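You operate a simulated robot arm through the tools that you are given. There is no shell and no other tool. Be economical: measure what you need, move in short steps, check, and stop when the job is done.

You run a simulated two-armed robot. Do the job below in one go: nothing can be reset, and whatever is moved stays where it is left.

## Task
Put the tin from the wooden bench on the top of the mixing scale. Then put the pad on the 7 days shelf away on the black bench. Then put the 750 g weight on the low shelf of the mould rack. Then take the parts bin on the wide bench and put it away on the third shelf from the bottom of the wire rack. Then take the keypad and leave it on the top shelf of the mould rack. Then take the sieve from the wide bench and put it on the bottom shelf of the cube rack. Then put one of the cubes from the front left of the wide bench on top of the white box. Do these in the order given. Set down upright: 750 g weight.
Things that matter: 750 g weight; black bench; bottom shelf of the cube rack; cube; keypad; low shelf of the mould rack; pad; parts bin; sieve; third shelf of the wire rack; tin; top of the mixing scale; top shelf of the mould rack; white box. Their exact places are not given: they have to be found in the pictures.

It is judged by the outcome, as a careful person would: the job done as asked, and still so three seconds after it is handed in. It fails if anything else is knocked over, pushed out of place, dropped, spilled or broken.

## Robot
Two 7-joint arms with fingered hands on one trunk, on a base that drives. Base frame: it is fixed to the floor where the robot stands at the start and does not move with it; the origin is under the middle of the robot, x ahead of it, y to its left, z up; the surface under the hand at the start is at about z = 86. Readings come in cm, rad, newtons and seconds.
The left shoulder is at the start at [2.3, 21.4, 126.9], the right one opposite. With the tool pointing down near the work surface each hand reaches from about 12 to 60 cm from the robot's upright axis, wherever it stands, measured 20 degrees to its own side. Places, roughly: 750 g weight [-250, 825, 100]; black bench [70, 580, 80]; bottom shelf of the cube rack [-430, 800, 10]; cube [-150, 625, 100]; keypad [-225, 775, 75]; low shelf of the mould rack [80, 770, 30]; pad (6x5x4 cm) [-430, 790, 50]; parts bin (13x27x6 cm) [-230, 820, 90]; sieve [-200, 625, 75]; third shelf of the wire rack [-420, -100, 150]; tin [50, 0, 100]; top of the mixing scale [80, -60, 90]; top shelf of the mould rack [80, 770, 140]; white box (20x13x6 cm) [-160, 810, 90]. Payload 3.3 kg a hand.
Tool frame (each hand has its own): the origin (TCP) lies between the finger pads and is the grasp point; the fingertips stand 2.6 cm ahead of it; z points along the fingers, y is the line along which they close. The gripper opens to 13.2 cm. The gripper's body begins 7.3 cm behind the TCP. The gripper is a hand of 2 fingers: y runs from the thumb to the fingers, the wrist lies at [0, 0, -22.4] in the tool frame, and closing takes about 1.5 s.
Orientation is that of the tool frame in the base frame, as a unit quaternion [x, y, z, w]. With the fingers straight down and closing along the base's y, the tool's x points along the base's -x, its y along +y and its z along -z.

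## Interface
- The arms move only by the tool servo_tool. It takes "left_rows", "right_rows" or both (then of equal length, played together; a hand with none holds still); each is a list of rows, each an object of numbers (a shift or turn left out is 0, a gripper value left out holds the last): "grip": the finger opening in cm, from 0 to 13.2; "dx", "dy", "dz": the shift along the tool's x, y, z in cm; "ax", "ay", "az": the turn, a rotation vector about the tool's x, y, z in rad. In form: [{"grip": .., "dx": .., "dy": .., "dz": .., "ax": .., "ay": .., "az": ..}, ...]. A call has 1 to 10 rows; each row is the pose to reach, as a shift and turn from the pose commanded when the call began, along the tool's axes at that moment. Rows are played at 5 a second. More than 5 cm and 0.15 rad between two rows, or a gripper value outside its range, and nothing of the call is played. A pose out of reach is approached as far as the arm can. The call stops where the force on the tool passes 40 N (or 10 N more than at its start, if that is more) or the arm is blocked; 0.2 s more then pass. The fingers move at their own pace (about 15.3 cm/s each) and stop on an object; they squeeze with about 23 N. The grip force told is the motor's: it shows also when the fingers shut on nothing. Time passes only in rows, and 0.2 s behind the last, so rows that repeat a pose let the fingers close. The reply holds the time, the measured pose of the TCP, the force on the tool along the base axes, the opening and the grip force, in the units named above and with some noise, with the torque about the TCP (base axes, N m) and any sound that the robot's microphone picked up.
- Cameras (640 x 400 px; columns grow to the right, rows downward): "scene" is now at [8.2, -3.84, 144.38]; the picture's right is [-0.38, -0.93, 0.00], its down [-0.59, 0.24, -0.77] and it looks along [0.71, -0.29, -0.64] (base axes); focal length 263 px, centre (320, 200). "left" rides on the left gripper at [-6.5, -0.3, -9.9] in its tool frame; the picture's right is [0.04, -1.00, 0.00], its down [0.83, 0.03, -0.55] and it looks along [0.55, 0.02, 0.83] (tool axes); focal length 261 px, centre (320, 200). "right" rides on the right gripper at [6.6, -0.3, -9.9] in its tool frame; the picture's right is [0.04, 1.00, 0.00], its down [-0.83, 0.03, -0.55] and it looks along [-0.55, 0.02, 0.83] (tool axes); focal length 261 px, centre (320, 200).
- grab_frame(camera): a new picture of that camera. The clock stands still meanwhile.
- lift_body(by): slides the trunk up (or, below 0, down) by that many cm; the arms and the scene camera ride with it, the base frame stays. It gives what a move gives, with no picture.
- base_move(legs): drives the robot by 1 to 6 legs, each [ahead, left, turn to the left] in cm, cm and rad, along the robot's own axes; the way and the turn of a leg run together, so that a leg with both is an arc; at most 150 cm and 3.142 rad a leg. The arms and the cameras ride along, it lands a little off, and it stops where it bumps. It gives what a move gives.
- set_grasp(shape, hand): the hand has 2 fingers and takes this shape, open, in about a second: jaw (thumb against the fingers, like two jaws); tri (thumb and two fingers); tip (a fingertip pinch); poke (one finger out to press); point (the index stretched); flat (the hand flat); cup (the hand cupped); fist (a fist). The gripper value then closes the fingers along that shape, each until it touches; the sizes above hold for jaw. It gives what a move gives, with no picture.
- head_to(pan, tilt): turns the head with the scene camera to pan (to the left, within 1.501 rad either way) and tilt (down, from -0.506 to 1.204), counted from straight ahead of the robot. It gives what a move gives.
- point_at(camera, pixels): for up to 12 pixels [column, row] of the newest picture of that camera ("zoom" is the newest enlarged one), the place [x, y, z] in the base frame of the surface seen there, good to about 0.2 cm, but the place of the scene camera against the robot may be out by one fixed shift of up to 2.5 cm in any direction. The clock stands still meanwhile.
- close_up(camera, box): a new picture of the part [left, top, right, bottom] of that camera's present view, enlarged. The clock stands still meanwhile.
- job_done(): hands the job in; it is judged then, once.

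Work in short steps. Measure before you move; look again where a grasp or a placing could have gone wrong, and mend it. You have 138 turns and 164 pictures in all, those below and enlarged ones among them. Open the grippers and draw the arms clear of the work before you hand the job in, unless the task says otherwise; then end with one line.

The tools are called after "Request:" by a JSON object that holds its "fn" and its "kwargs". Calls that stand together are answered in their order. servo_tool: Moves the arms, as the interface text tells. Its arguments: {"type":"object","properties":{"left_rows":{"type":"array"},"right_rows":{"type":"array"}},"required":[]} The other tools are called the same way: lift_body (by) slides the trunk up or down; set_grasp (shape, hand) gives the hand a shape; base_move (legs) drives the base; head_to (pan, tilt) turns the head that bears the scene camera; grab_frame (camera) takes a picture; point_at (camera, pixels) gives the place of the surface under pixels of a picture; close_up (camera, box) takes an enlarged picture of a part of a camera's view; job_done () hands the job in.

At the start:

```text
t: 0.0
left_tcp_pos: [42.71, 4.98, 121.03]
left_ee_rot: [-0.041, 0.998, -0.038, 0.001]
left_ft_force: [0.2, 0.2, 0.2]
left_wrist_torque: [0.0, 0.04, 0.02]
left_width: 13.18
left_gripper_force: 0.2
left_shape: jaw
right_tcp_pos: [40.52, -35.85, 123.49]
right_ee_rot: [0.0, 1.0, -0.001, 0.0]
right_ft_force: [-0.7, -0.5, 0.6]
right_wrist_torque: [0.0, -0.02, 0.03]
right_width: 13.19
right_gripper_force: 0.0
right_shape: jaw
trunk travel left (down, up): [-55.0, 21.1]
robot x, y, heading: [-0.11, 0.11, -0.001]
head pan, tilt: [-0.387, 0.693]
```

scene: 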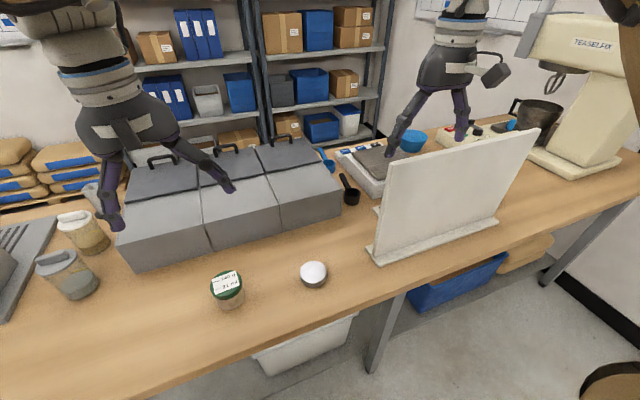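
right: 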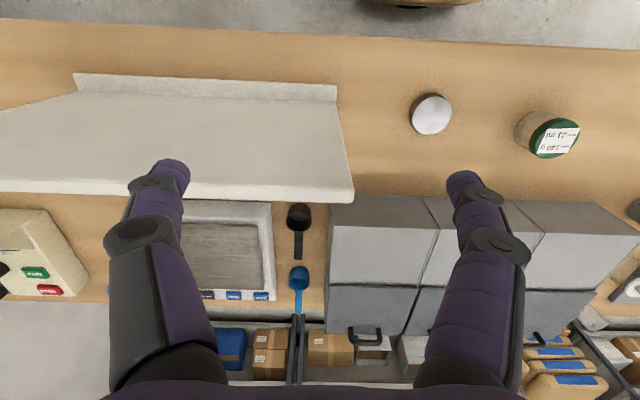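
left: 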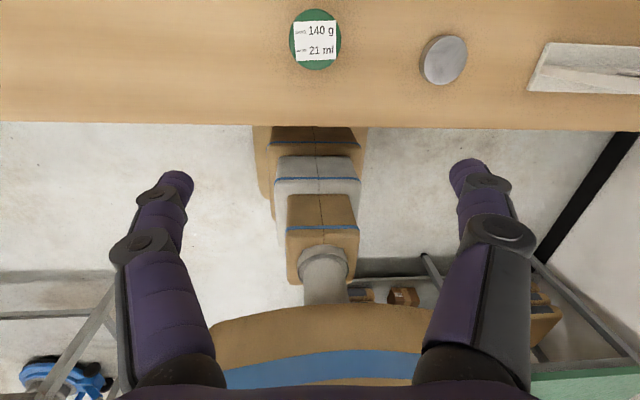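

I see a green-lidded jar at (228,288) and a white/grey round tin at (313,273) in the scene picture; the scale seems to be behind the white screen at (370,165). I measure those.

Request:
{"fn": "point_at", "kwargs": {"camera": "scene", "pixels": [[228, 280], [313, 268], [313, 285], [375, 160], [355, 175], [400, 190], [450, 190], [520, 140], [375, 255], [350, 195], [300, 205], [240, 220]]}}

Request:
{"fn": "close_up", "kwargs": {"camera": "scene", "box": [180, 100, 560, 340]}}

Request:
{"fn": "point_at", "kwargs": {"camera": "right", "pixels": [[432, 113], [548, 135], [225, 255], [200, 210], [265, 285], [330, 190], [80, 85], [335, 95]]}}

```text
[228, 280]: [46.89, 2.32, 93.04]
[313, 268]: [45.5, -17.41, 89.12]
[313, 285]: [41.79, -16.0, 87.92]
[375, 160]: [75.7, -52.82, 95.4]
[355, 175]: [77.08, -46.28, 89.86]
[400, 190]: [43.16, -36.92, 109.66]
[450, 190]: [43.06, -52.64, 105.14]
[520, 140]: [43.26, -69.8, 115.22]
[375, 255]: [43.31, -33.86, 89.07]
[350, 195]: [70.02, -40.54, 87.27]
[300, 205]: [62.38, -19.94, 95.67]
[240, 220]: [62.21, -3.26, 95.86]
```

```text
1.67 times, centred on (370, 220) of scene
```

zoom: 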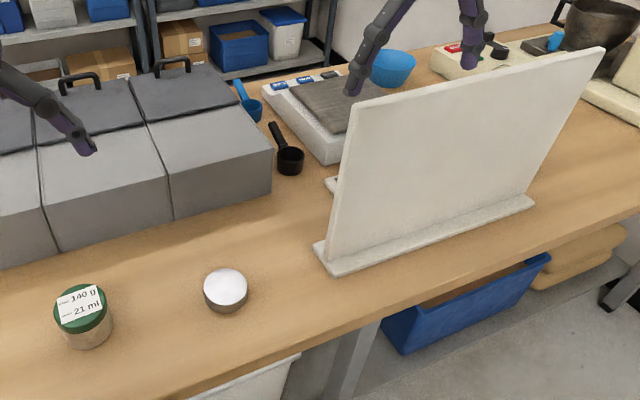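

```text
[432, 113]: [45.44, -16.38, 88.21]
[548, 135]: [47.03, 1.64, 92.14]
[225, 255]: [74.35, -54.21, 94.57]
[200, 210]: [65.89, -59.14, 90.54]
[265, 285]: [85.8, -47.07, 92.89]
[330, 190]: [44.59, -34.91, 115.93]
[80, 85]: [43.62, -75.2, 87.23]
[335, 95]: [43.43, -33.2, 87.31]
```

Two candidates for "tin": the green-lidded labelled one and the silver low one. I look closer at both.

Request:
{"fn": "close_up", "kwargs": {"camera": "scene", "box": [190, 240, 350, 330]}}

Request:
{"fn": "close_up", "kwargs": {"camera": "left", "box": [260, 0, 500, 110]}}

Request:
{"fn": "close_up", "kwargs": {"camera": "scene", "box": [0, 150, 220, 320]}}

Request:
{"fn": "close_up", "kwargs": {"camera": "right", "box": [380, 70, 620, 180]}}

```text
4.00 times, centred on (270, 285) of scene
```

zoom: 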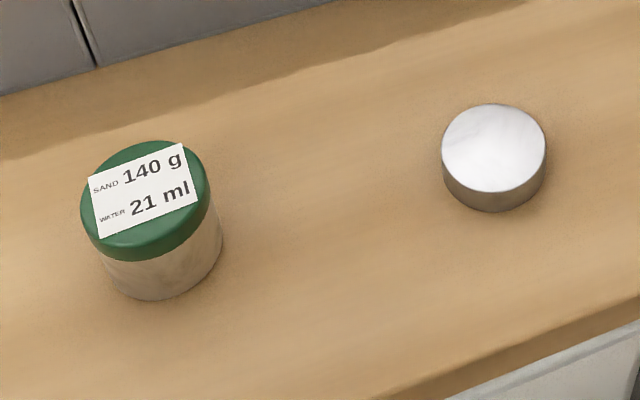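

```text
2.67 times, centred on (380, 55) of left
```

zoom: 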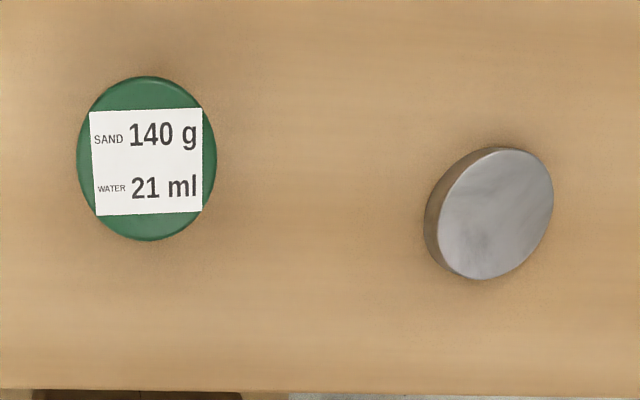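

```text
2.35 times, centred on (110, 235) of scene
```

zoom: 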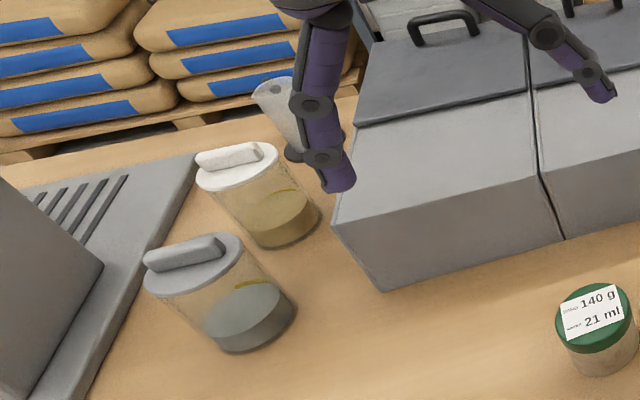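

```text
2.67 times, centred on (500, 125) of right
```

zoom: 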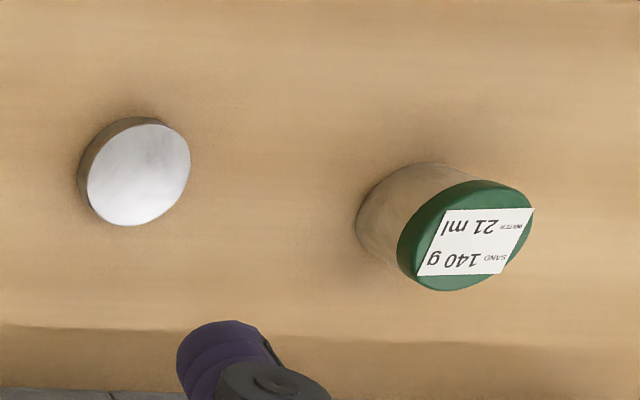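

The green-lidded tin (a labelled metal tin at about [47, 2]) fits the rough place given. I measure the bench edge, screen top and scale plate, and get a fresh look at the surroundings.

Request:
{"fn": "point_at", "kwargs": {"camera": "left", "pixels": [[150, 115], [450, 122], [150, 200], [315, 45], [300, 12], [305, 68], [445, 60], [560, 60]]}}

Request:
{"fn": "point_at", "kwargs": {"camera": "right", "pixels": [[170, 225], [255, 228], [260, 285], [205, 285], [262, 260], [545, 30], [300, 220], [295, 280], [25, 235], [60, 290], [548, 118], [560, 155]]}}

Request:
{"fn": "head_to", "kwargs": {"pan": 1.4, "tilt": 0.4}}

Request:
{"fn": "grab_frame", "kwargs": {"camera": "scene"}}

Request:
{"fn": "head_to", "kwargs": {"pan": 0.0, "tilt": 1.1}}

Request:
{"fn": "grab_frame", "kwargs": {"camera": "scene"}}

```text
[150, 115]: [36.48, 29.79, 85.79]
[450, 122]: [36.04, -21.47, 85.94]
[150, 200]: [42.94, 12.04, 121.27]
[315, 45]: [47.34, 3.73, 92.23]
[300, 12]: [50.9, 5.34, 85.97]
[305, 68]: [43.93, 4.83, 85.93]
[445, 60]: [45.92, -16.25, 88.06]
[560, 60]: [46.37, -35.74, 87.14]
```

```text
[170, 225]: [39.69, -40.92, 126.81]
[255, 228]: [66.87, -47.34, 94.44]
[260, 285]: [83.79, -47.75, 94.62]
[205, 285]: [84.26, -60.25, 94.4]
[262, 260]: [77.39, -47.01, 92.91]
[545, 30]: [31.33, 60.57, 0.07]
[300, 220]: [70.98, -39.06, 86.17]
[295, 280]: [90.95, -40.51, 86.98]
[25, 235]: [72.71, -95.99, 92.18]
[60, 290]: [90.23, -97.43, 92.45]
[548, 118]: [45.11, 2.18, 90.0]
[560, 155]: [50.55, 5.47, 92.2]
```

```text
t: 1.8
left_tcp_pos: [42.76, 5.2, 121.1]
left_ee_rot: [-0.043, 0.998, -0.04, 0.001]
left_ft_force: [-0.2, 1.1, 0.3]
left_wrist_torque: [0.01, 0.0, -0.03]
left_width: 13.19
left_gripper_force: 0.0
left_shape: jaw
right_tcp_pos: [40.5, -35.82, 123.48]
right_ee_rot: [0.001, 1.0, 0.0, 0.0]
right_ft_force: [0.5, 0.8, 0.0]
right_wrist_torque: [-0.02, 0.03, 0.03]
right_width: 13.19
right_gripper_force: 0.1
right_shape: jaw
trunk travel left (down, up): [-55.0, 21.1]
robot x, y, heading: [0.33, 0.24, -0.002]
head pan, tilt: [1.4, 0.4]
```

```text
155 pictures are left
```

scene: 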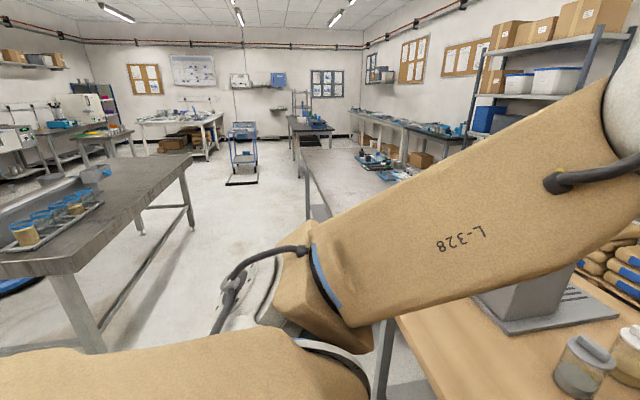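

```text
t: 3.3
left_tcp_pos: [42.87, 5.08, 121.1]
left_ee_rot: [-0.042, 0.998, -0.041, 0.001]
left_ft_force: [0.7, -0.3, -0.8]
left_wrist_torque: [-0.05, 0.0, 0.01]
left_width: 13.2
left_gripper_force: 0.0
left_shape: jaw
right_tcp_pos: [40.36, -35.77, 123.51]
right_ee_rot: [0.001, 1.0, 0.0, -0.001]
right_ft_force: [-0.2, -0.3, -0.2]
right_wrist_torque: [0.01, 0.03, 0.02]
right_width: 13.18
right_gripper_force: 0.1
right_shape: jaw
trunk travel left (down, up): [-55.0, 21.1]
robot x, y, heading: [0.12, -0.33, -0.002]
head pan, tilt: [0.0, 1.1]
```

```text
154 pictures are left
```

scene: 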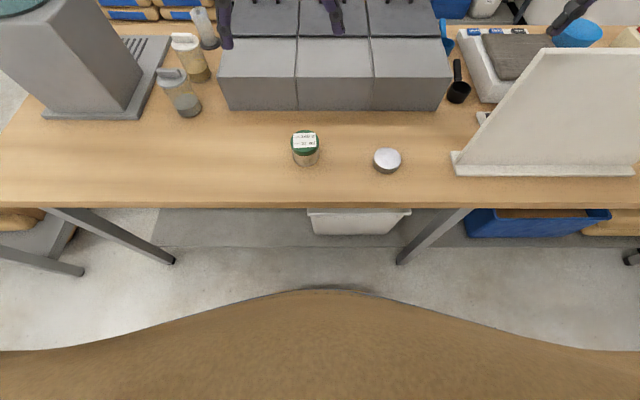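

The view down shows the robot's own front; I measure its extent against the bench edge to know how far I may drive ahead.

Request:
{"fn": "point_at", "kwargs": {"camera": "scene", "pixels": [[330, 292], [330, 330], [200, 315], [330, 285], [250, 320], [320, 205], [550, 210], [360, 215], [405, 260], [305, 135], [305, 150]]}}

```text
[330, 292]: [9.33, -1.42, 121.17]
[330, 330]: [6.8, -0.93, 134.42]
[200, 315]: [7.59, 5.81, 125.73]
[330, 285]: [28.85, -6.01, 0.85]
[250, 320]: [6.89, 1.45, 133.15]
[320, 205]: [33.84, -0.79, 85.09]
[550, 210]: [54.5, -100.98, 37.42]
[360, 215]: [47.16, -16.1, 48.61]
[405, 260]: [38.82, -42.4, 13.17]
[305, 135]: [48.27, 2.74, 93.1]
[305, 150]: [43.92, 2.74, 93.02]
```

The tin's lid centre is near [47, 2.7, 92]. I drive a little left so the right hand can take it comfortably.

Request:
{"fn": "base_move", "kwargs": {"legs": [[0, 14, 0]]}}

Request:
{"fn": "servo_tool", "kwargs": {"right_rows": [{"dx": -1.5, "dy": 5, "grip": 13.2}, {"dx": -3, "dy": 9.8}, {"dx": -4, "dy": 14.5, "dz": 2}, {"dx": -5, "dy": 19, "dz": 4}, {"dx": -6.6, "dy": 23, "dz": 7}, {"dx": -6.6, "dy": 23, "dz": 10}]}}

Request:
{"fn": "grab_frame", "kwargs": {"camera": "right"}}

Request:
{"fn": "grab_frame", "kwargs": {"camera": "scene"}}

```text
t: 4.7
left_tcp_pos: [42.77, 19.45, 121.1]
left_ee_rot: [-0.042, 0.998, -0.041, 0.001]
left_ft_force: [0.8, -0.1, -0.8]
left_wrist_torque: [-0.02, 0.01, 0.0]
left_width: 13.18
left_gripper_force: 0.0
left_shape: jaw
right_tcp_pos: [40.4, -21.53, 123.45]
right_ee_rot: [-0.001, 1.0, -0.001, 0.0]
right_ft_force: [0.0, 0.3, 0.3]
right_wrist_torque: [0.01, 0.02, 0.02]
right_width: 13.19
right_gripper_force: 0.1
right_shape: jaw
trunk travel left (down, up): [-55.0, 21.1]
robot x, y, heading: [0.1, 14.23, 0.001]
head pan, tilt: [0.0, 1.1]
```

```text
refused: row 1 steps farther than a row can; nothing moved
```

```text
153 pictures are left
```

right: 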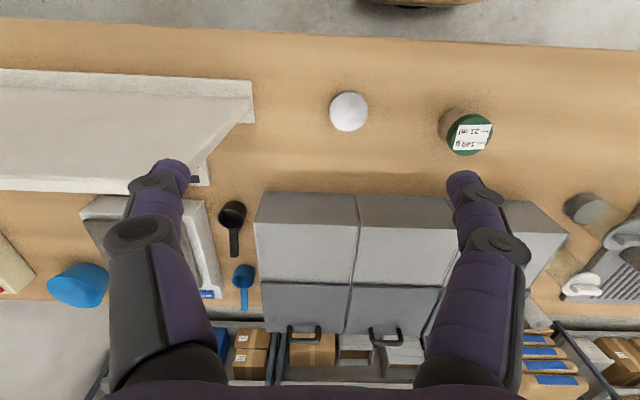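

```text
152 pictures are left
```

scene: 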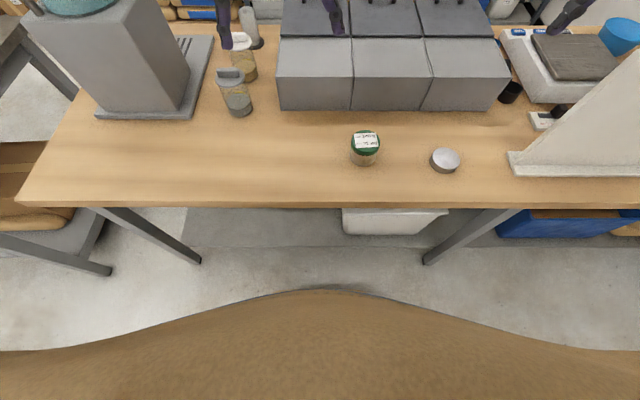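

The rows must stay under 5 cm. I measure the lid in this view and move over the tin in smaller rows, staying high.

Request:
{"fn": "point_at", "kwargs": {"camera": "right", "pixels": [[470, 133], [448, 130], [492, 135], [470, 117], [470, 153], [445, 122], [100, 85], [203, 160]]}}

Request:
{"fn": "servo_tool", "kwargs": {"right_rows": [{"dx": -1.2, "dy": 4.5, "grip": 13.2}, {"dx": -2.4, "dy": 9}, {"dx": -3.6, "dy": 13.5}, {"dx": -4.8, "dy": 18}, {"dx": -6.0, "dy": 22.5}, {"dx": -6.5, "dy": 24, "dz": 4}, {"dx": -6.5, "dy": 24, "dz": 8}, {"dx": -6.5, "dy": 24, "dz": 12}, {"dx": -6.5, "dy": 24, "dz": 16}, {"dx": -6.5, "dy": 24, "dz": 17}]}}

Request:
{"fn": "grab_frame", "kwargs": {"camera": "right"}}

```text
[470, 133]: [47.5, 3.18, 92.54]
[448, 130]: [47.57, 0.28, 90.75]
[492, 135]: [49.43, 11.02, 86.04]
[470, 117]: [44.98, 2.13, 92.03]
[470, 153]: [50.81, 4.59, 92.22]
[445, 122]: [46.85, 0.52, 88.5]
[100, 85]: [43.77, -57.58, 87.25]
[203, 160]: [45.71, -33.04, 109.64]
```

```text
t: 6.8
left_tcp_pos: [42.88, 19.33, 121.02]
left_ee_rot: [-0.043, 0.998, -0.04, 0.001]
left_ft_force: [-0.2, 0.1, 0.4]
left_wrist_torque: [-0.01, 0.01, 0.02]
left_width: 13.16
left_gripper_force: 0.0
left_shape: jaw
right_tcp_pos: [49.5, 1.01, 107.79]
right_ee_rot: [0.009, 1.0, 0.008, -0.001]
right_ft_force: [0.4, -0.1, 0.2]
right_wrist_torque: [-0.01, 0.04, 0.0]
right_width: 13.19
right_gripper_force: 0.1
right_shape: jaw
right hand out of reach, approached as far as the arm can: row 3, 4, 5, 6, 7, 8, 9, 10
trunk travel left (down, up): [-55.0, 21.1]
robot x, y, heading: [-0.27, 14.09, 0.0]
head pan, tilt: [0.0, 1.1]
```

```text
151 pictures are left
```

right: 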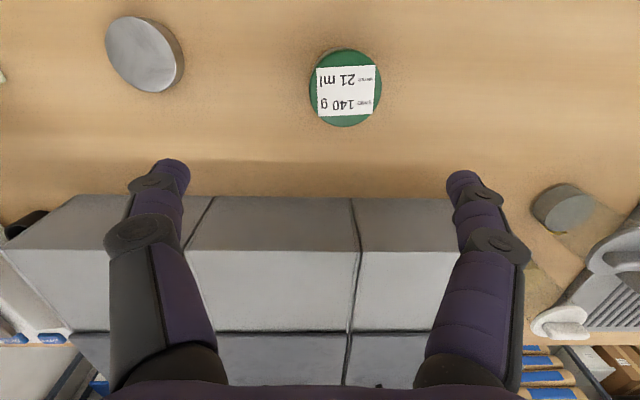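

The hand stopped slightly short of reach. I measure the lid now and shift the base left a little.

Request:
{"fn": "point_at", "kwargs": {"camera": "right", "pixels": [[346, 88], [346, 52], [346, 124], [310, 88], [380, 88], [340, 57]]}}

Request:
{"fn": "base_move", "kwargs": {"legs": [[0, 8, 0]]}}

```text
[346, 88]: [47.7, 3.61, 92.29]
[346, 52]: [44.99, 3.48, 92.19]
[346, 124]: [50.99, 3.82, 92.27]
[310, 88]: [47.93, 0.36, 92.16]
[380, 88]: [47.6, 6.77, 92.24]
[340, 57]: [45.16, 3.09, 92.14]
```

```text
t: 7.9
left_tcp_pos: [42.86, 27.49, 121.0]
left_ee_rot: [-0.046, 0.998, -0.041, 0.002]
left_ft_force: [-0.2, 0.6, -1.3]
left_wrist_torque: [-0.05, -0.01, -0.01]
left_width: 13.2
left_gripper_force: 0.1
left_shape: jaw
right_tcp_pos: [49.23, 9.03, 107.42]
right_ee_rot: [0.008, 1.0, 0.005, -0.004]
right_ft_force: [-0.2, 0.6, -0.7]
right_wrist_torque: [-0.05, 0.02, 0.0]
right_width: 13.17
right_gripper_force: 0.1
right_shape: jaw
trunk travel left (down, up): [-55.0, 21.1]
robot x, y, heading: [0.37, 22.12, 0.008]
head pan, tilt: [0.0, 1.1]
```

Lid centre is [47.8, 3.6], top z 92.2, 6.4 cm across. I move over it and check the landing before descending.

Request:
{"fn": "servo_tool", "kwargs": {"right_rows": [{"dx": 0.7, "dy": -3}, {"dx": 1.4, "dy": -5.4, "dz": 2}, {"dx": 1.4, "dy": -5.4, "dz": 6}]}}

```text
t: 8.7
left_tcp_pos: [42.84, 27.34, 121.22]
left_ee_rot: [-0.044, 0.998, -0.041, 0.001]
left_ft_force: [-0.2, -0.5, 0.3]
left_wrist_torque: [0.0, 0.01, -0.02]
left_width: 13.2
left_gripper_force: 0.1
left_shape: jaw
right_tcp_pos: [48.59, 1.58, 103.03]
right_ee_rot: [0.027, 0.999, 0.021, -0.005]
right_ft_force: [-0.2, 0.1, -0.5]
right_wrist_torque: [0.02, 0.03, 0.0]
right_width: 13.17
right_gripper_force: 0.0
right_shape: jaw
right hand out of reach, approached as far as the arm can: row 2, 3
trunk travel left (down, up): [-55.0, 21.1]
robot x, y, heading: [-0.05, 21.89, 0.008]
head pan, tilt: [0.0, 1.1]
```

Still flagged as out of reach at this height; I try to descend a bit with a correction in y and see.

Request:
{"fn": "servo_tool", "kwargs": {"right_rows": [{"dy": 1, "dx": 0.4, "dz": 2}, {"dy": 2, "dx": 0.8, "dz": 4}]}}

Request:
{"fn": "grab_frame", "kwargs": {"camera": "scene"}}

```text
t: 9.3
left_tcp_pos: [42.87, 27.49, 121.23]
left_ee_rot: [-0.044, 0.998, -0.04, 0.001]
left_ft_force: [0.2, 0.0, 0.1]
left_wrist_torque: [0.0, -0.01, 0.01]
left_width: 13.18
left_gripper_force: 0.1
left_shape: jaw
right_tcp_pos: [48.72, 1.67, 101.23]
right_ee_rot: [0.025, 1.0, 0.016, -0.004]
right_ft_force: [0.0, -0.1, 0.0]
right_wrist_torque: [-0.02, -0.01, 0.01]
right_width: 13.21
right_gripper_force: 0.0
right_shape: jaw
right hand out of reach, approached as far as the arm can: row 1, 2
trunk travel left (down, up): [-55.0, 21.1]
robot x, y, heading: [-0.38, 22.21, 0.002]
head pan, tilt: [0.0, 1.1]
```

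```text
150 pictures are left
```

scene: 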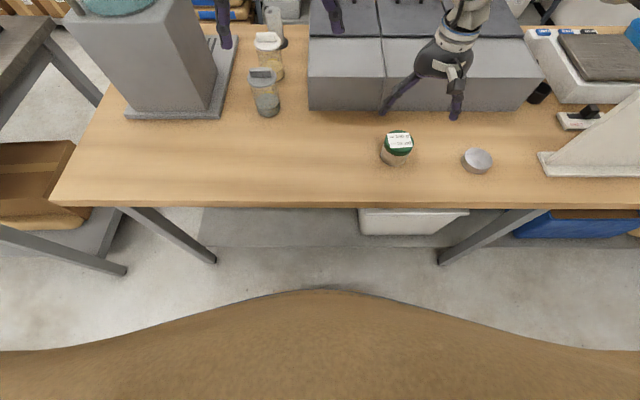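

The arm seems happier farther to its own side (it started at −36 relative). I drive left 12 more and retry.

Request:
{"fn": "base_move", "kwargs": {"legs": [[0, 12, 0]]}}

Request:
{"fn": "servo_tool", "kwargs": {"right_rows": [{"dy": -4}, {"dy": -8}, {"dy": -10}]}}

```text
t: 10.5
left_tcp_pos: [42.67, 39.43, 121.0]
left_ee_rot: [-0.045, 0.998, -0.04, 0.0]
left_ft_force: [-0.7, -0.2, 0.2]
left_wrist_torque: [-0.04, 0.0, 0.0]
left_width: 13.17
left_gripper_force: 0.1
left_shape: jaw
right_tcp_pos: [48.7, 13.84, 100.97]
right_ee_rot: [0.024, 1.0, 0.014, -0.009]
right_ft_force: [-0.7, -0.2, -0.2]
right_wrist_torque: [-0.05, 0.01, 0.02]
right_width: 13.2
right_gripper_force: 0.0
right_shape: jaw
trunk travel left (down, up): [-55.0, 21.1]
robot x, y, heading: [-0.09, 34.1, 0.006]
head pan, tilt: [0.0, 1.1]
```

```text
t: 11.3
left_tcp_pos: [42.75, 39.43, 121.09]
left_ee_rot: [-0.045, 0.998, -0.041, 0.002]
left_ft_force: [0.1, 0.1, -0.5]
left_wrist_torque: [0.0, -0.03, -0.02]
left_width: 13.2
left_gripper_force: 0.0
left_shape: jaw
right_tcp_pos: [48.22, 3.74, 100.56]
right_ee_rot: [0.024, 1.0, 0.015, -0.008]
right_ft_force: [0.3, -0.2, -0.1]
right_wrist_torque: [0.01, 0.01, 0.01]
right_width: 13.2
right_gripper_force: 0.1
right_shape: jaw
trunk travel left (down, up): [-55.0, 21.1]
robot x, y, heading: [-0.22, 33.63, 0.009]
head pan, tilt: [0.0, 1.1]
```

Now it reaches cleanly: TCP [48.2, 3.7, 100.6]. I descend to z≈89.8 and close.

Request:
{"fn": "servo_tool", "kwargs": {"right_rows": [{"dz": 4, "dx": 0.2}, {"dz": 8, "dx": 0.4}, {"dz": 10.7, "dx": 0.4}, {"dz": 10.7, "dx": 0.4}, {"dz": 10.7, "dx": 0.4, "grip": 0}, {"dz": 10.7, "dx": 0.4}, {"dz": 10.7, "dx": 0.4}, {"dz": 10.7, "dx": 0.4}, {"dz": 10.7, "dx": 0.4}, {"dz": 10.7, "dx": 0.4}]}}

Request:
{"fn": "grab_frame", "kwargs": {"camera": "right"}}

```text
t: 13.5
left_tcp_pos: [42.71, 39.42, 120.94]
left_ee_rot: [-0.046, 0.998, -0.039, 0.001]
left_ft_force: [0.4, 0.1, -0.6]
left_wrist_torque: [-0.04, 0.01, 0.01]
left_width: 13.19
left_gripper_force: 0.0
left_shape: jaw
right_tcp_pos: [47.73, 4.09, 89.81]
right_ee_rot: [0.025, 1.0, 0.014, -0.008]
right_ft_force: [0.4, 0.2, 0.5]
right_wrist_torque: [-0.01, -0.02, -0.01]
right_width: 6.1
right_gripper_force: 23.1
right_shape: jaw
trunk travel left (down, up): [-55.0, 21.1]
robot x, y, heading: [0.0, 34.17, 0.005]
head pan, tilt: [0.0, 1.1]
```

```text
149 pictures are left
```

right: 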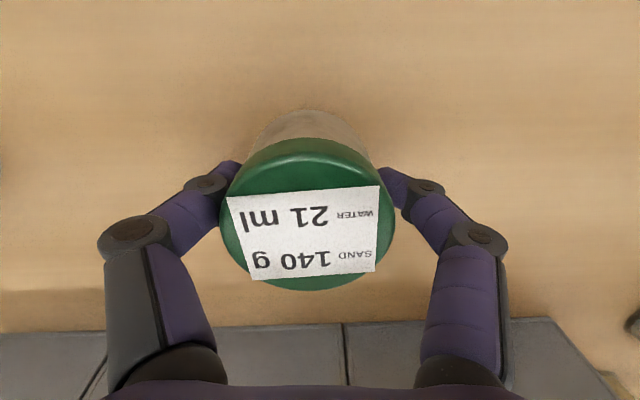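

The tin is held (opening 6.1, 23 N). I lift it 20 cm and raise the trunk to prepare passing over the screen.

Request:
{"fn": "servo_tool", "kwargs": {"right_rows": [{"dz": -4}, {"dz": -8}, {"dz": -12}, {"dz": -16}, {"dz": -20}]}}

Request:
{"fn": "lift_body", "kwargs": {"by": 20}}

Request:
{"fn": "base_move", "kwargs": {"legs": [[16, 0, 0]]}}

Request:
{"fn": "grab_frame", "kwargs": {"camera": "scene"}}

```text
t: 14.7
left_tcp_pos: [42.72, 39.51, 121.22]
left_ee_rot: [-0.045, 0.998, -0.04, 0.001]
left_ft_force: [-0.5, -0.8, -0.7]
left_wrist_torque: [-0.02, -0.01, 0.01]
left_width: 13.21
left_gripper_force: 0.2
left_shape: jaw
right_tcp_pos: [47.5, 3.61, 109.82]
right_ee_rot: [0.024, 1.0, 0.016, -0.008]
right_ft_force: [0.8, -0.3, -0.7]
right_wrist_torque: [0.0, 0.0, 0.02]
right_width: 6.09
right_gripper_force: 23.2
right_shape: jaw
trunk travel left (down, up): [-55.0, 21.1]
robot x, y, heading: [-0.11, 34.49, 0.005]
head pan, tilt: [0.0, 1.1]
```

```text
t: 16.9
left_tcp_pos: [42.73, 39.39, 141.08]
left_ee_rot: [-0.045, 0.998, -0.04, 0.001]
left_ft_force: [1.0, 0.5, -1.6]
left_wrist_torque: [-0.01, -0.01, -0.04]
left_width: 13.19
left_gripper_force: 0.0
left_shape: jaw
right_tcp_pos: [47.78, 3.39, 129.86]
right_ee_rot: [0.025, 1.0, 0.014, -0.009]
right_ft_force: [-0.5, 0.5, -1.6]
right_wrist_torque: [0.0, -0.03, -0.04]
right_width: 6.1
right_gripper_force: 23.1
right_shape: jaw
trunk travel left (down, up): [-75.0, 1.1]
robot x, y, heading: [-0.15, 33.66, 0.01]
head pan, tilt: [0.0, 1.1]
```

```text
t: 18.3
left_tcp_pos: [58.64, 39.84, 141.11]
left_ee_rot: [-0.049, 0.998, -0.04, 0.001]
left_ft_force: [-0.1, -0.1, 0.2]
left_wrist_torque: [-0.01, 0.04, -0.03]
left_width: 13.2
left_gripper_force: 0.0
left_shape: jaw
right_tcp_pos: [64.09, 3.8, 129.91]
right_ee_rot: [0.021, 1.0, 0.015, -0.009]
right_ft_force: [-0.3, 0.0, -2.0]
right_wrist_torque: [0.01, -0.01, -0.02]
right_width: 6.07
right_gripper_force: 23.2
right_shape: jaw
trunk travel left (down, up): [-75.0, 1.1]
robot x, y, heading: [15.77, 34.15, 0.008]
head pan, tilt: [0.0, 1.1]
```

```text
148 pictures are left
```

scene: 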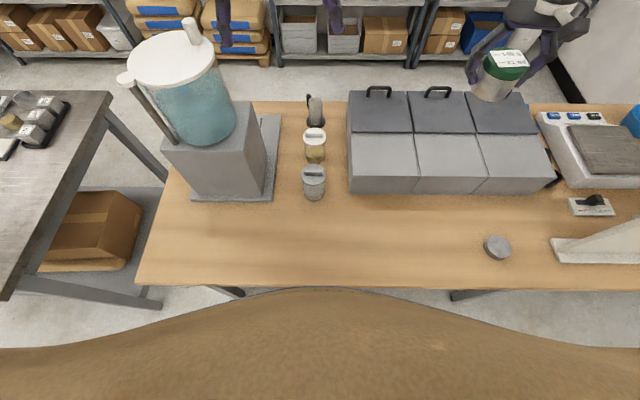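

No bump at x = 15.8. I drive right toward the scale with the hand at z 130, clear of the 116 cm screen top.

Request:
{"fn": "base_move", "kwargs": {"legs": [[0, -56, 0]]}}

Request:
{"fn": "head_to", "kwargs": {"pan": -0.4, "tilt": 0.8}}

Request:
{"fn": "grab_frame", "kwargs": {"camera": "right"}}

Request:
{"fn": "grab_frame", "kwargs": {"camera": "scene"}}

```text
t: 21.6
left_tcp_pos: [59.2, -16.12, 141.09]
left_ee_rot: [-0.052, 0.998, -0.04, 0.002]
left_ft_force: [0.2, -0.8, 0.1]
left_wrist_torque: [0.0, 0.04, -0.04]
left_width: 13.17
left_gripper_force: 0.1
left_shape: jaw
right_tcp_pos: [64.88, -52.11, 130.0]
right_ee_rot: [0.017, 1.0, 0.015, -0.009]
right_ft_force: [-0.1, 0.1, -2.0]
right_wrist_torque: [0.0, 0.01, 0.03]
right_width: 6.12
right_gripper_force: 23.5
right_shape: jaw
trunk travel left (down, up): [-75.0, 1.1]
robot x, y, heading: [16.6, -22.06, 0.017]
head pan, tilt: [0.0, 1.1]
```

```text
t: 22.4
left_tcp_pos: [59.27, -16.07, 141.07]
left_ee_rot: [-0.052, 0.998, -0.04, 0.002]
left_ft_force: [0.5, 0.0, 0.2]
left_wrist_torque: [-0.02, -0.01, 0.0]
left_width: 13.17
left_gripper_force: 0.1
left_shape: jaw
right_tcp_pos: [64.88, -52.07, 129.85]
right_ee_rot: [0.018, 1.0, 0.014, -0.008]
right_ft_force: [0.4, 0.1, -1.4]
right_wrist_torque: [0.02, 0.0, 0.01]
right_width: 6.09
right_gripper_force: 23.2
right_shape: jaw
trunk travel left (down, up): [-75.0, 1.1]
robot x, y, heading: [16.38, -22.17, 0.02]
head pan, tilt: [-0.4, 0.799]
```

```text
147 pictures are left
```

right: 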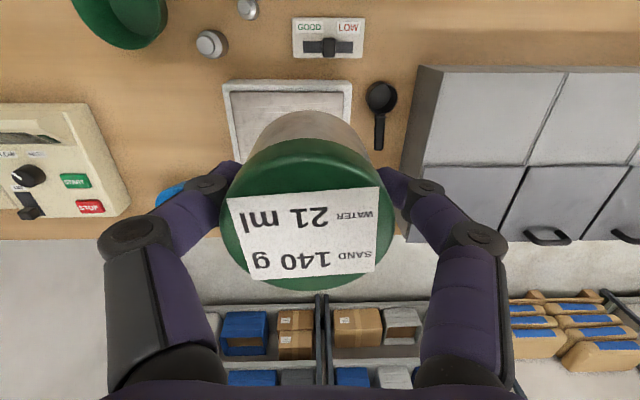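

```text
146 pictures are left
```

scene: 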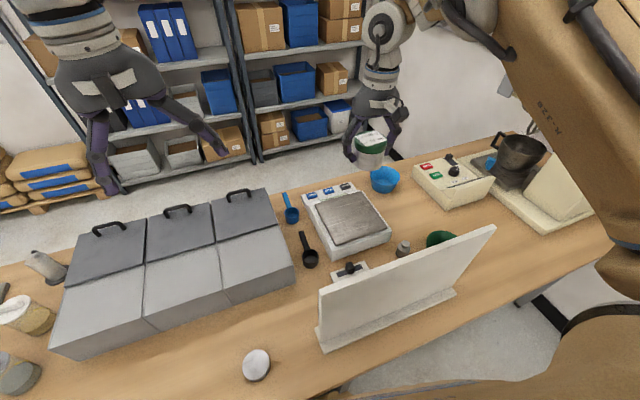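

The scale plate is now visible around (348,217) in the scene view with nothing on it. I measure its corners.

Request:
{"fn": "point_at", "kwargs": {"camera": "scene", "pixels": [[317, 205], [362, 195], [385, 228], [330, 242], [348, 217], [383, 180], [383, 172], [405, 245]]}}

Request:
{"fn": "point_at", "kwargs": {"camera": "right", "pixels": [[235, 95], [340, 92], [290, 100], [170, 190], [330, 35]]}}

```text
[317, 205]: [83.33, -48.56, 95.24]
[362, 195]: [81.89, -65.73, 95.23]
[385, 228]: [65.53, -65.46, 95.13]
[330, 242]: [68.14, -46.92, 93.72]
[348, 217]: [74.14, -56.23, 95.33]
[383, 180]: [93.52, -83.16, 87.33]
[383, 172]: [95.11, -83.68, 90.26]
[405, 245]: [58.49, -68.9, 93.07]
```

```text
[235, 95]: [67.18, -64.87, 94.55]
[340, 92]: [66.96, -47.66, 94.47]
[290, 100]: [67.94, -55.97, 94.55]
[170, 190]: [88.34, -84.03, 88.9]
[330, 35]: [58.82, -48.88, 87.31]
```

Plate centre is about [74.5, −56.4, 94.5]. I drive ahead 8 and right 4, then look at the elbow and screen before lowering.

Request:
{"fn": "base_move", "kwargs": {"legs": [[8, -4.5, 0]]}}

Request:
{"fn": "head_to", "kwargs": {"pan": -0.9, "tilt": 0.7}}

Request:
{"fn": "grab_frame", "kwargs": {"camera": "scene"}}

```text
t: 23.1
left_tcp_pos: [59.4, -16.16, 141.18]
left_ee_rot: [-0.053, 0.998, -0.04, 0.002]
left_ft_force: [0.6, 0.1, -1.1]
left_wrist_torque: [-0.01, -0.02, 0.0]
left_width: 13.23
left_gripper_force: 0.1
left_shape: jaw
right_tcp_pos: [64.93, -52.06, 129.83]
right_ee_rot: [0.017, 1.0, 0.014, -0.009]
right_ft_force: [0.1, -0.5, -2.4]
right_wrist_torque: [0.02, -0.01, -0.01]
right_width: 6.1
right_gripper_force: 22.8
right_shape: jaw
trunk travel left (down, up): [-75.0, 1.1]
robot x, y, heading: [16.41, -22.18, 0.018]
head pan, tilt: [-0.4, 0.799]
stopped in leg 1: the robot was blocked; the commanded pose is now the measured one
```

```text
t: 24.0
left_tcp_pos: [59.33, -16.18, 141.05]
left_ee_rot: [-0.053, 0.998, -0.04, 0.001]
left_ft_force: [0.1, 0.1, 0.3]
left_wrist_torque: [-0.02, 0.01, 0.0]
left_width: 13.21
left_gripper_force: 0.0
left_shape: jaw
right_tcp_pos: [64.93, -52.11, 129.94]
right_ee_rot: [0.017, 1.0, 0.014, -0.009]
right_ft_force: [-0.1, -1.0, -2.4]
right_wrist_torque: [-0.01, -0.01, -0.02]
right_width: 6.09
right_gripper_force: 23.2
right_shape: jaw
trunk travel left (down, up): [-75.0, 1.1]
robot x, y, heading: [16.32, -21.88, 0.019]
head pan, tilt: [-0.901, 0.7]
```

```text
145 pictures are left
```

scene: 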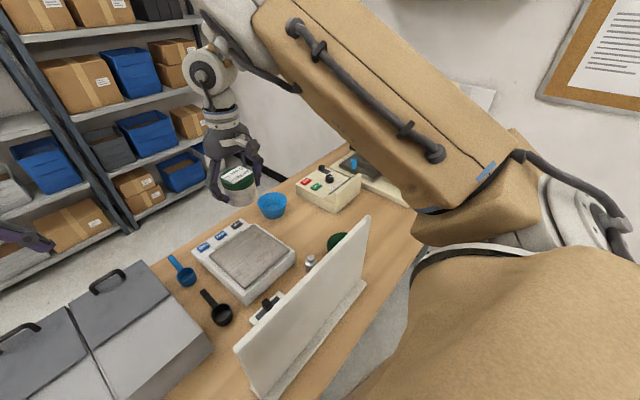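

The elbow is up and well clear, but the base is blocked ahead. Turning left swings the right shoulder forward, so I turn 0.45 rad and then shift right along the bench.

Request:
{"fn": "base_move", "kwargs": {"legs": [[-1, 0, 0.45], [-12.2, -25.2, 0]]}}

Request:
{"fn": "grab_frame", "kwargs": {"camera": "right"}}

Request:
{"fn": "grab_frame", "kwargs": {"camera": "scene"}}

```text
t: 26.8
left_tcp_pos: [48.04, -5.32, 141.23]
left_ee_rot: [-0.295, 0.954, -0.039, 0.012]
left_ft_force: [0.0, -0.4, -0.4]
left_wrist_torque: [0.0, -0.02, 0.01]
left_width: 13.21
left_gripper_force: 0.2
left_shape: jaw
right_tcp_pos: [70.16, -34.34, 129.81]
right_ee_rot: [-0.229, 0.973, 0.012, -0.013]
right_ft_force: [-0.7, -0.2, -2.0]
right_wrist_torque: [0.04, 0.01, 0.01]
right_width: 6.08
right_gripper_force: 23.5
right_shape: jaw
trunk travel left (down, up): [-75.0, 1.1]
robot x, y, heading: [13.67, -30.58, 0.515]
head pan, tilt: [-0.901, 0.7]
stopped in leg 2: the robot was blocked; the commanded pose is now the measured one
```

```text
144 pictures are left
```

right: 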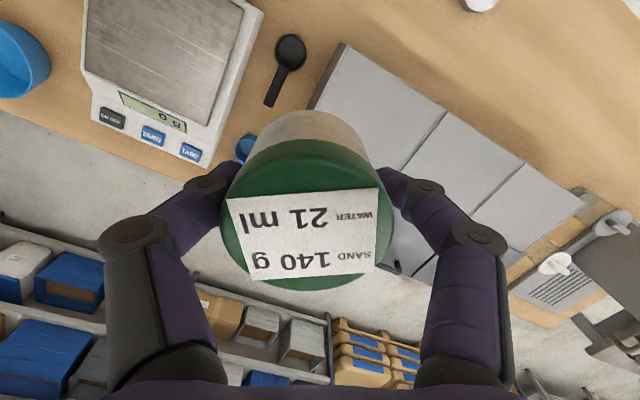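

```text
143 pictures are left
```

scene: 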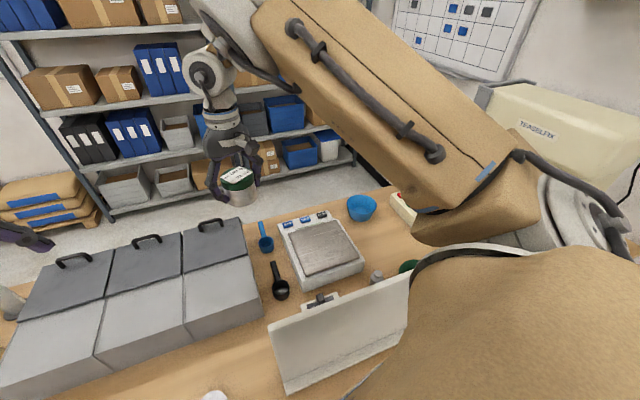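

Blocked again at [13.7, −30.6] but the shoulder is close enough now. I move the hand over the plate toward [73, −56] at height.

Request:
{"fn": "servo_tool", "kwargs": {"right_rows": [{"dx": 1.4, "dy": -4.1}, {"dx": 2.9, "dy": -8.2}, {"dx": 4.3, "dy": -12.4}, {"dx": 5.7, "dy": -16.5}, {"dx": 7.2, "dy": -20.6}, {"dx": 7.2, "dy": -20.6}]}}

Request:
{"fn": "grab_frame", "kwargs": {"camera": "scene"}}

```text
t: 28.2
left_tcp_pos: [48.29, -5.07, 141.16]
left_ee_rot: [-0.295, 0.955, -0.039, 0.011]
left_ft_force: [1.1, -1.4, -0.2]
left_wrist_torque: [-0.03, 0.03, 0.01]
left_width: 13.21
left_gripper_force: 0.1
left_shape: jaw
right_tcp_pos: [72.92, -55.46, 129.56]
right_ee_rot: [-0.228, 0.974, 0.011, -0.012]
right_ft_force: [0.2, -0.5, -1.5]
right_wrist_torque: [-0.04, -0.02, -0.01]
right_width: 6.09
right_gripper_force: 23.1
right_shape: jaw
trunk travel left (down, up): [-75.0, 1.1]
robot x, y, heading: [13.32, -31.05, 0.518]
head pan, tilt: [-0.901, 0.7]
```

```text
142 pictures are left
```

scene: 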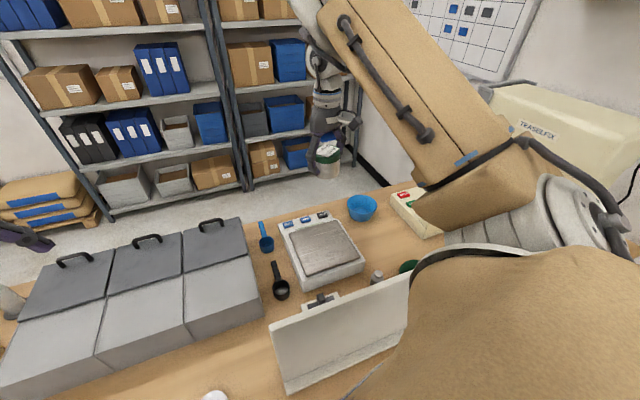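

In place above the plate. I descend 26 cm and check.

Request:
{"fn": "servo_tool", "kwargs": {"right_rows": [{"dz": 4}, {"dz": 8}, {"dz": 12}, {"dz": 16}, {"dz": 20}, {"dz": 24}, {"dz": 26}, {"dz": 26}]}}

Request:
{"fn": "grab_frame", "kwargs": {"camera": "scene"}}

Request:
{"fn": "grab_frame", "kwargs": {"camera": "right"}}

```text
t: 30.0
left_tcp_pos: [48.26, -5.15, 141.16]
left_ee_rot: [-0.295, 0.955, -0.038, 0.012]
left_ft_force: [-0.3, 0.5, 0.1]
left_wrist_torque: [0.04, 0.01, 0.0]
left_width: 13.22
left_gripper_force: 0.1
left_shape: jaw
right_tcp_pos: [72.27, -55.08, 103.23]
right_ee_rot: [-0.228, 0.973, 0.013, -0.012]
right_ft_force: [-0.5, 0.0, -2.4]
right_wrist_torque: [-0.02, -0.02, -0.01]
right_width: 6.06
right_gripper_force: 23.6
right_shape: jaw
trunk travel left (down, up): [-75.0, 1.1]
robot x, y, heading: [13.37, -30.64, 0.514]
head pan, tilt: [-0.901, 0.7]
```

```text
141 pictures are left
```

scene: 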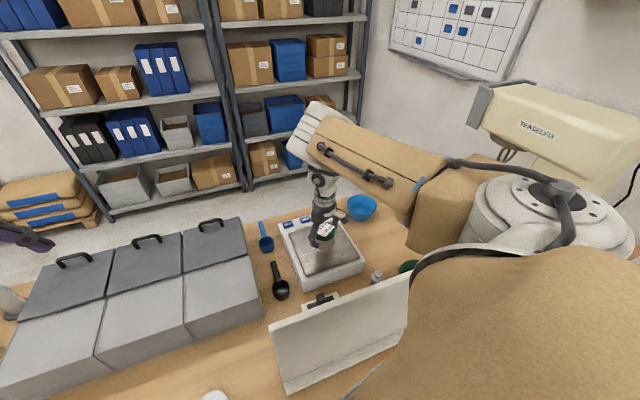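

```text
140 pictures are left
```

right: 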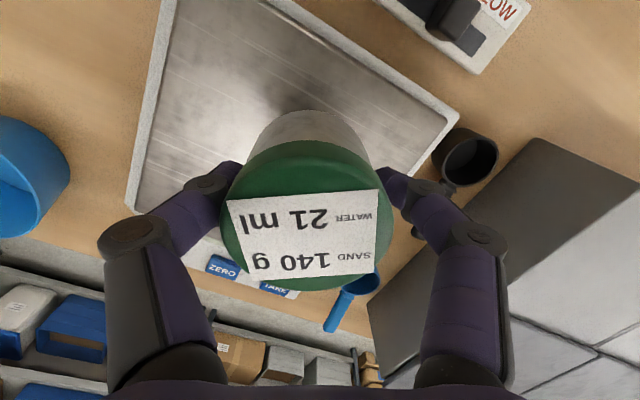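

The tin hangs over the plate. I lower to contact (TCP ≈98.4) and watch the force before opening.

Request:
{"fn": "servo_tool", "kwargs": {"right_rows": [{"dz": 2.5}, {"dz": 4.2}, {"dz": 4.6}, {"dz": 4.9}]}}

```text
t: 31.0
left_tcp_pos: [48.15, -5.21, 141.04]
left_ee_rot: [-0.296, 0.954, -0.039, 0.011]
left_ft_force: [-0.1, 0.4, 0.4]
left_wrist_torque: [0.0, 0.0, 0.01]
left_width: 13.2
left_gripper_force: 0.1
left_shape: jaw
right_tcp_pos: [72.02, -55.17, 98.6]
right_ee_rot: [-0.229, 0.973, 0.013, -0.012]
right_ft_force: [0.1, 0.2, -2.2]
right_wrist_torque: [-0.02, 0.06, 0.0]
right_width: 6.07
right_gripper_force: 22.9
right_shape: jaw
trunk travel left (down, up): [-75.0, 1.1]
robot x, y, heading: [13.22, -30.65, 0.512]
head pan, tilt: [-0.901, 0.7]
```

Still hanging (−2.2 N); I lower a few more millimetres until it touches.

Request:
{"fn": "servo_tool", "kwargs": {"right_rows": [{"dz": 0.3}, {"dz": 0.5}]}}

```text
t: 31.6
left_tcp_pos: [47.99, -5.12, 141.09]
left_ee_rot: [-0.295, 0.954, -0.039, 0.012]
left_ft_force: [-1.1, -0.9, 0.1]
left_wrist_torque: [0.02, -0.02, -0.03]
left_width: 13.2
left_gripper_force: 0.0
left_shape: jaw
right_tcp_pos: [71.91, -55.15, 98.26]
right_ee_rot: [-0.229, 0.973, 0.012, -0.01]
right_ft_force: [1.4, 1.2, 10.8]
right_wrist_torque: [-0.13, -0.13, 0.01]
right_width: 6.06
right_gripper_force: 23.0
right_shape: jaw
trunk travel left (down, up): [-75.0, 1.1]
robot x, y, heading: [13.59, -30.87, 0.521]
head pan, tilt: [-0.901, 0.7]
```

Contact (10.8 N). I open and rise.

Request:
{"fn": "servo_tool", "kwargs": {"right_rows": [{"grip": 8}, {"grip": 11}, {"grip": 11}, {"dz": -4}, {"dz": -8}, {"dz": -12}, {"dz": -16}, {"dz": -20}, {"dz": -24}, {"dz": -28}]}}

Request:
{"fn": "grab_frame", "kwargs": {"camera": "scene"}}

```text
t: 33.8
left_tcp_pos: [48.21, -5.18, 141.09]
left_ee_rot: [-0.296, 0.954, -0.038, 0.012]
left_ft_force: [-1.0, -0.5, 0.3]
left_wrist_torque: [0.02, -0.04, 0.0]
left_width: 13.18
left_gripper_force: 0.1
left_shape: jaw
right_tcp_pos: [72.57, -55.81, 126.21]
right_ee_rot: [-0.229, 0.973, 0.012, -0.012]
right_ft_force: [0.7, 0.1, 0.3]
right_wrist_torque: [0.02, 0.0, -0.01]
right_width: 10.99
right_gripper_force: 0.1
right_shape: jaw
trunk travel left (down, up): [-75.0, 1.1]
robot x, y, heading: [13.59, -30.72, 0.517]
head pan, tilt: [-0.901, 0.7]
```

```text
139 pictures are left
```

scene: 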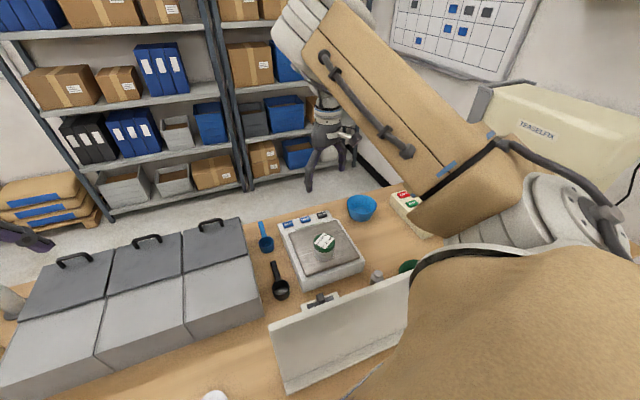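

The tin stands on the scale. I raise the hand a little more, back away from the bench, and look around for the route.

Request:
{"fn": "servo_tool", "kwargs": {"right_rows": [{"dz": -4, "grip": 6}, {"dz": -6}]}}

Request:
{"fn": "base_move", "kwargs": {"legs": [[-43.5, 24.6, 0], [0, 0, 1.05]]}}

Request:
{"fn": "head_to", "kwargs": {"pan": 0, "tilt": 0.35}}

Request:
{"fn": "grab_frame", "kwargs": {"camera": "scene"}}

Request:
{"fn": "head_to", "kwargs": {"pan": 0.9, "tilt": 0.35}}

Request:
{"fn": "grab_frame", "kwargs": {"camera": "scene"}}

```text
t: 34.4
left_tcp_pos: [48.19, -5.25, 141.16]
left_ee_rot: [-0.295, 0.955, -0.038, 0.011]
left_ft_force: [-0.1, -0.3, 0.2]
left_wrist_torque: [0.01, -0.01, 0.0]
left_width: 13.19
left_gripper_force: 0.1
left_shape: jaw
right_tcp_pos: [72.94, -56.04, 132.2]
right_ee_rot: [-0.229, 0.973, 0.011, -0.013]
right_ft_force: [-0.3, -0.4, 0.1]
right_wrist_torque: [0.02, 0.06, 0.01]
right_width: 6.07
right_gripper_force: 0.0
right_shape: jaw
trunk travel left (down, up): [-75.0, 1.1]
robot x, y, heading: [13.36, -30.89, 0.516]
head pan, tilt: [-0.901, 0.7]
```

```text
t: 40.0
left_tcp_pos: [-42.6, 11.95, 141.05]
left_ee_rot: [0.739, -0.672, 0.028, -0.03]
left_ft_force: [0.9, -0.3, 0.2]
left_wrist_torque: [-0.01, 0.02, 0.0]
left_width: 13.19
left_gripper_force: 0.2
left_shape: jaw
right_tcp_pos: [13.84, 9.12, 132.23]
right_ee_rot: [-0.691, 0.722, 0.004, -0.016]
right_ft_force: [0.6, 0.4, 0.0]
right_wrist_torque: [0.03, 0.01, 0.03]
right_width: 6.08
right_gripper_force: 0.0
right_shape: jaw
trunk travel left (down, up): [-75.0, 1.1]
robot x, y, heading: [-36.82, -30.91, 1.58]
head pan, tilt: [-0.901, 0.7]
```

```text
t: 41.2
left_tcp_pos: [-42.64, 11.92, 141.16]
left_ee_rot: [0.739, -0.673, 0.027, -0.029]
left_ft_force: [0.4, -0.1, -0.6]
left_wrist_torque: [0.0, 0.02, 0.0]
left_width: 13.21
left_gripper_force: 0.0
left_shape: jaw
right_tcp_pos: [13.8, 9.13, 132.16]
right_ee_rot: [-0.691, 0.723, 0.004, -0.016]
right_ft_force: [-0.3, -0.4, -0.4]
right_wrist_torque: [-0.02, 0.04, 0.0]
right_width: 6.07
right_gripper_force: 0.0
right_shape: jaw
trunk travel left (down, up): [-75.0, 1.1]
robot x, y, heading: [-37.24, -31.01, 1.577]
head pan, tilt: [0.0, 0.351]
```

```text
138 pictures are left
```

scene: 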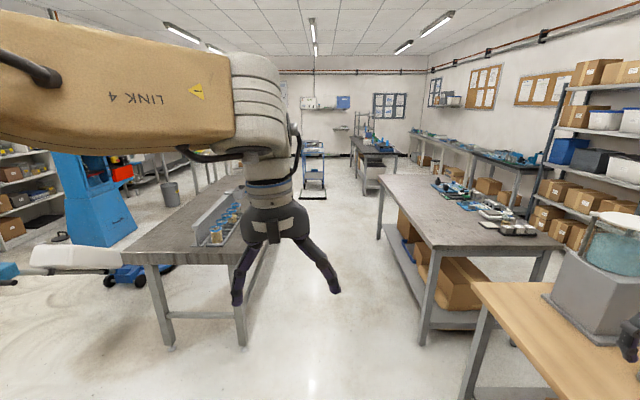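

```text
t: 42.4
left_tcp_pos: [-42.65, 12.05, 141.13]
left_ee_rot: [0.739, -0.673, 0.026, -0.03]
left_ft_force: [-0.3, 0.2, -0.8]
left_wrist_torque: [0.0, -0.02, 0.04]
left_width: 13.19
left_gripper_force: 0.2
left_shape: jaw
right_tcp_pos: [13.8, 9.09, 132.18]
right_ee_rot: [-0.691, 0.722, 0.004, -0.016]
right_ft_force: [0.6, -1.0, -0.3]
right_wrist_torque: [0.01, 0.01, -0.02]
right_width: 6.04
right_gripper_force: 0.0
right_shape: jaw
trunk travel left (down, up): [-75.0, 1.1]
robot x, y, heading: [-36.88, -30.95, 1.577]
head pan, tilt: [0.901, 0.351]
```

```text
137 pictures are left
```

scene: 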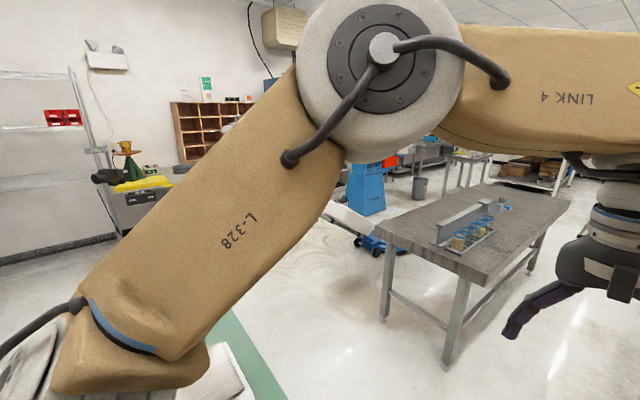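

There is a clear central aisle along +y. I look ahead again and measure the aisle's edges and the far objects.

Request:
{"fn": "head_to", "kwargs": {"pan": 0.0, "tilt": 0.25}}

Request:
{"fn": "grab_frame", "kwargs": {"camera": "scene"}}

Request:
{"fn": "point_at", "kwargs": {"camera": "scene", "pixels": [[314, 173], [362, 130], [380, 205], [435, 265], [242, 372], [300, 216], [328, 218], [345, 180], [170, 230], [560, 250], [465, 200], [300, 180]]}}

```text
t: 43.6
left_tcp_pos: [-42.63, 11.99, 141.1]
left_ee_rot: [0.739, -0.673, 0.027, -0.029]
left_ft_force: [1.2, 0.7, -0.3]
left_wrist_torque: [0.05, 0.05, -0.01]
left_width: 13.18
left_gripper_force: 0.0
left_shape: jaw
right_tcp_pos: [13.86, 9.24, 132.17]
right_ee_rot: [-0.692, 0.722, 0.005, -0.016]
right_ft_force: [0.5, 0.5, -0.5]
right_wrist_torque: [0.0, 0.02, -0.01]
right_width: 6.07
right_gripper_force: 0.1
right_shape: jaw
trunk travel left (down, up): [-75.0, 1.1]
robot x, y, heading: [-36.8, -30.61, 1.58]
head pan, tilt: [0.0, 0.25]
```

```text
136 pictures are left
```

scene: 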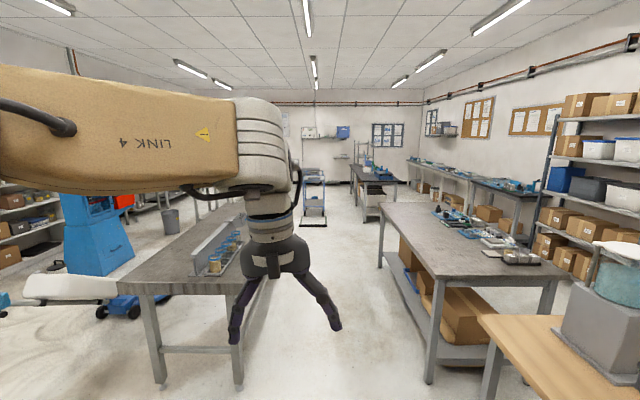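

```text
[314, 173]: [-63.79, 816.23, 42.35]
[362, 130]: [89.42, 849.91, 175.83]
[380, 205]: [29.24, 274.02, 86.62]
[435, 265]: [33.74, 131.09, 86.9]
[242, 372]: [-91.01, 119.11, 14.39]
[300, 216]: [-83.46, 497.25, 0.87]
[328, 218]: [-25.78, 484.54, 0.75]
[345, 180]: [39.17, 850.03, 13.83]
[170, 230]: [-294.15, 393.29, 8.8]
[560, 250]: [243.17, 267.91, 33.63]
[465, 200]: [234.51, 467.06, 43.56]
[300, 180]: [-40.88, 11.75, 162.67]
```

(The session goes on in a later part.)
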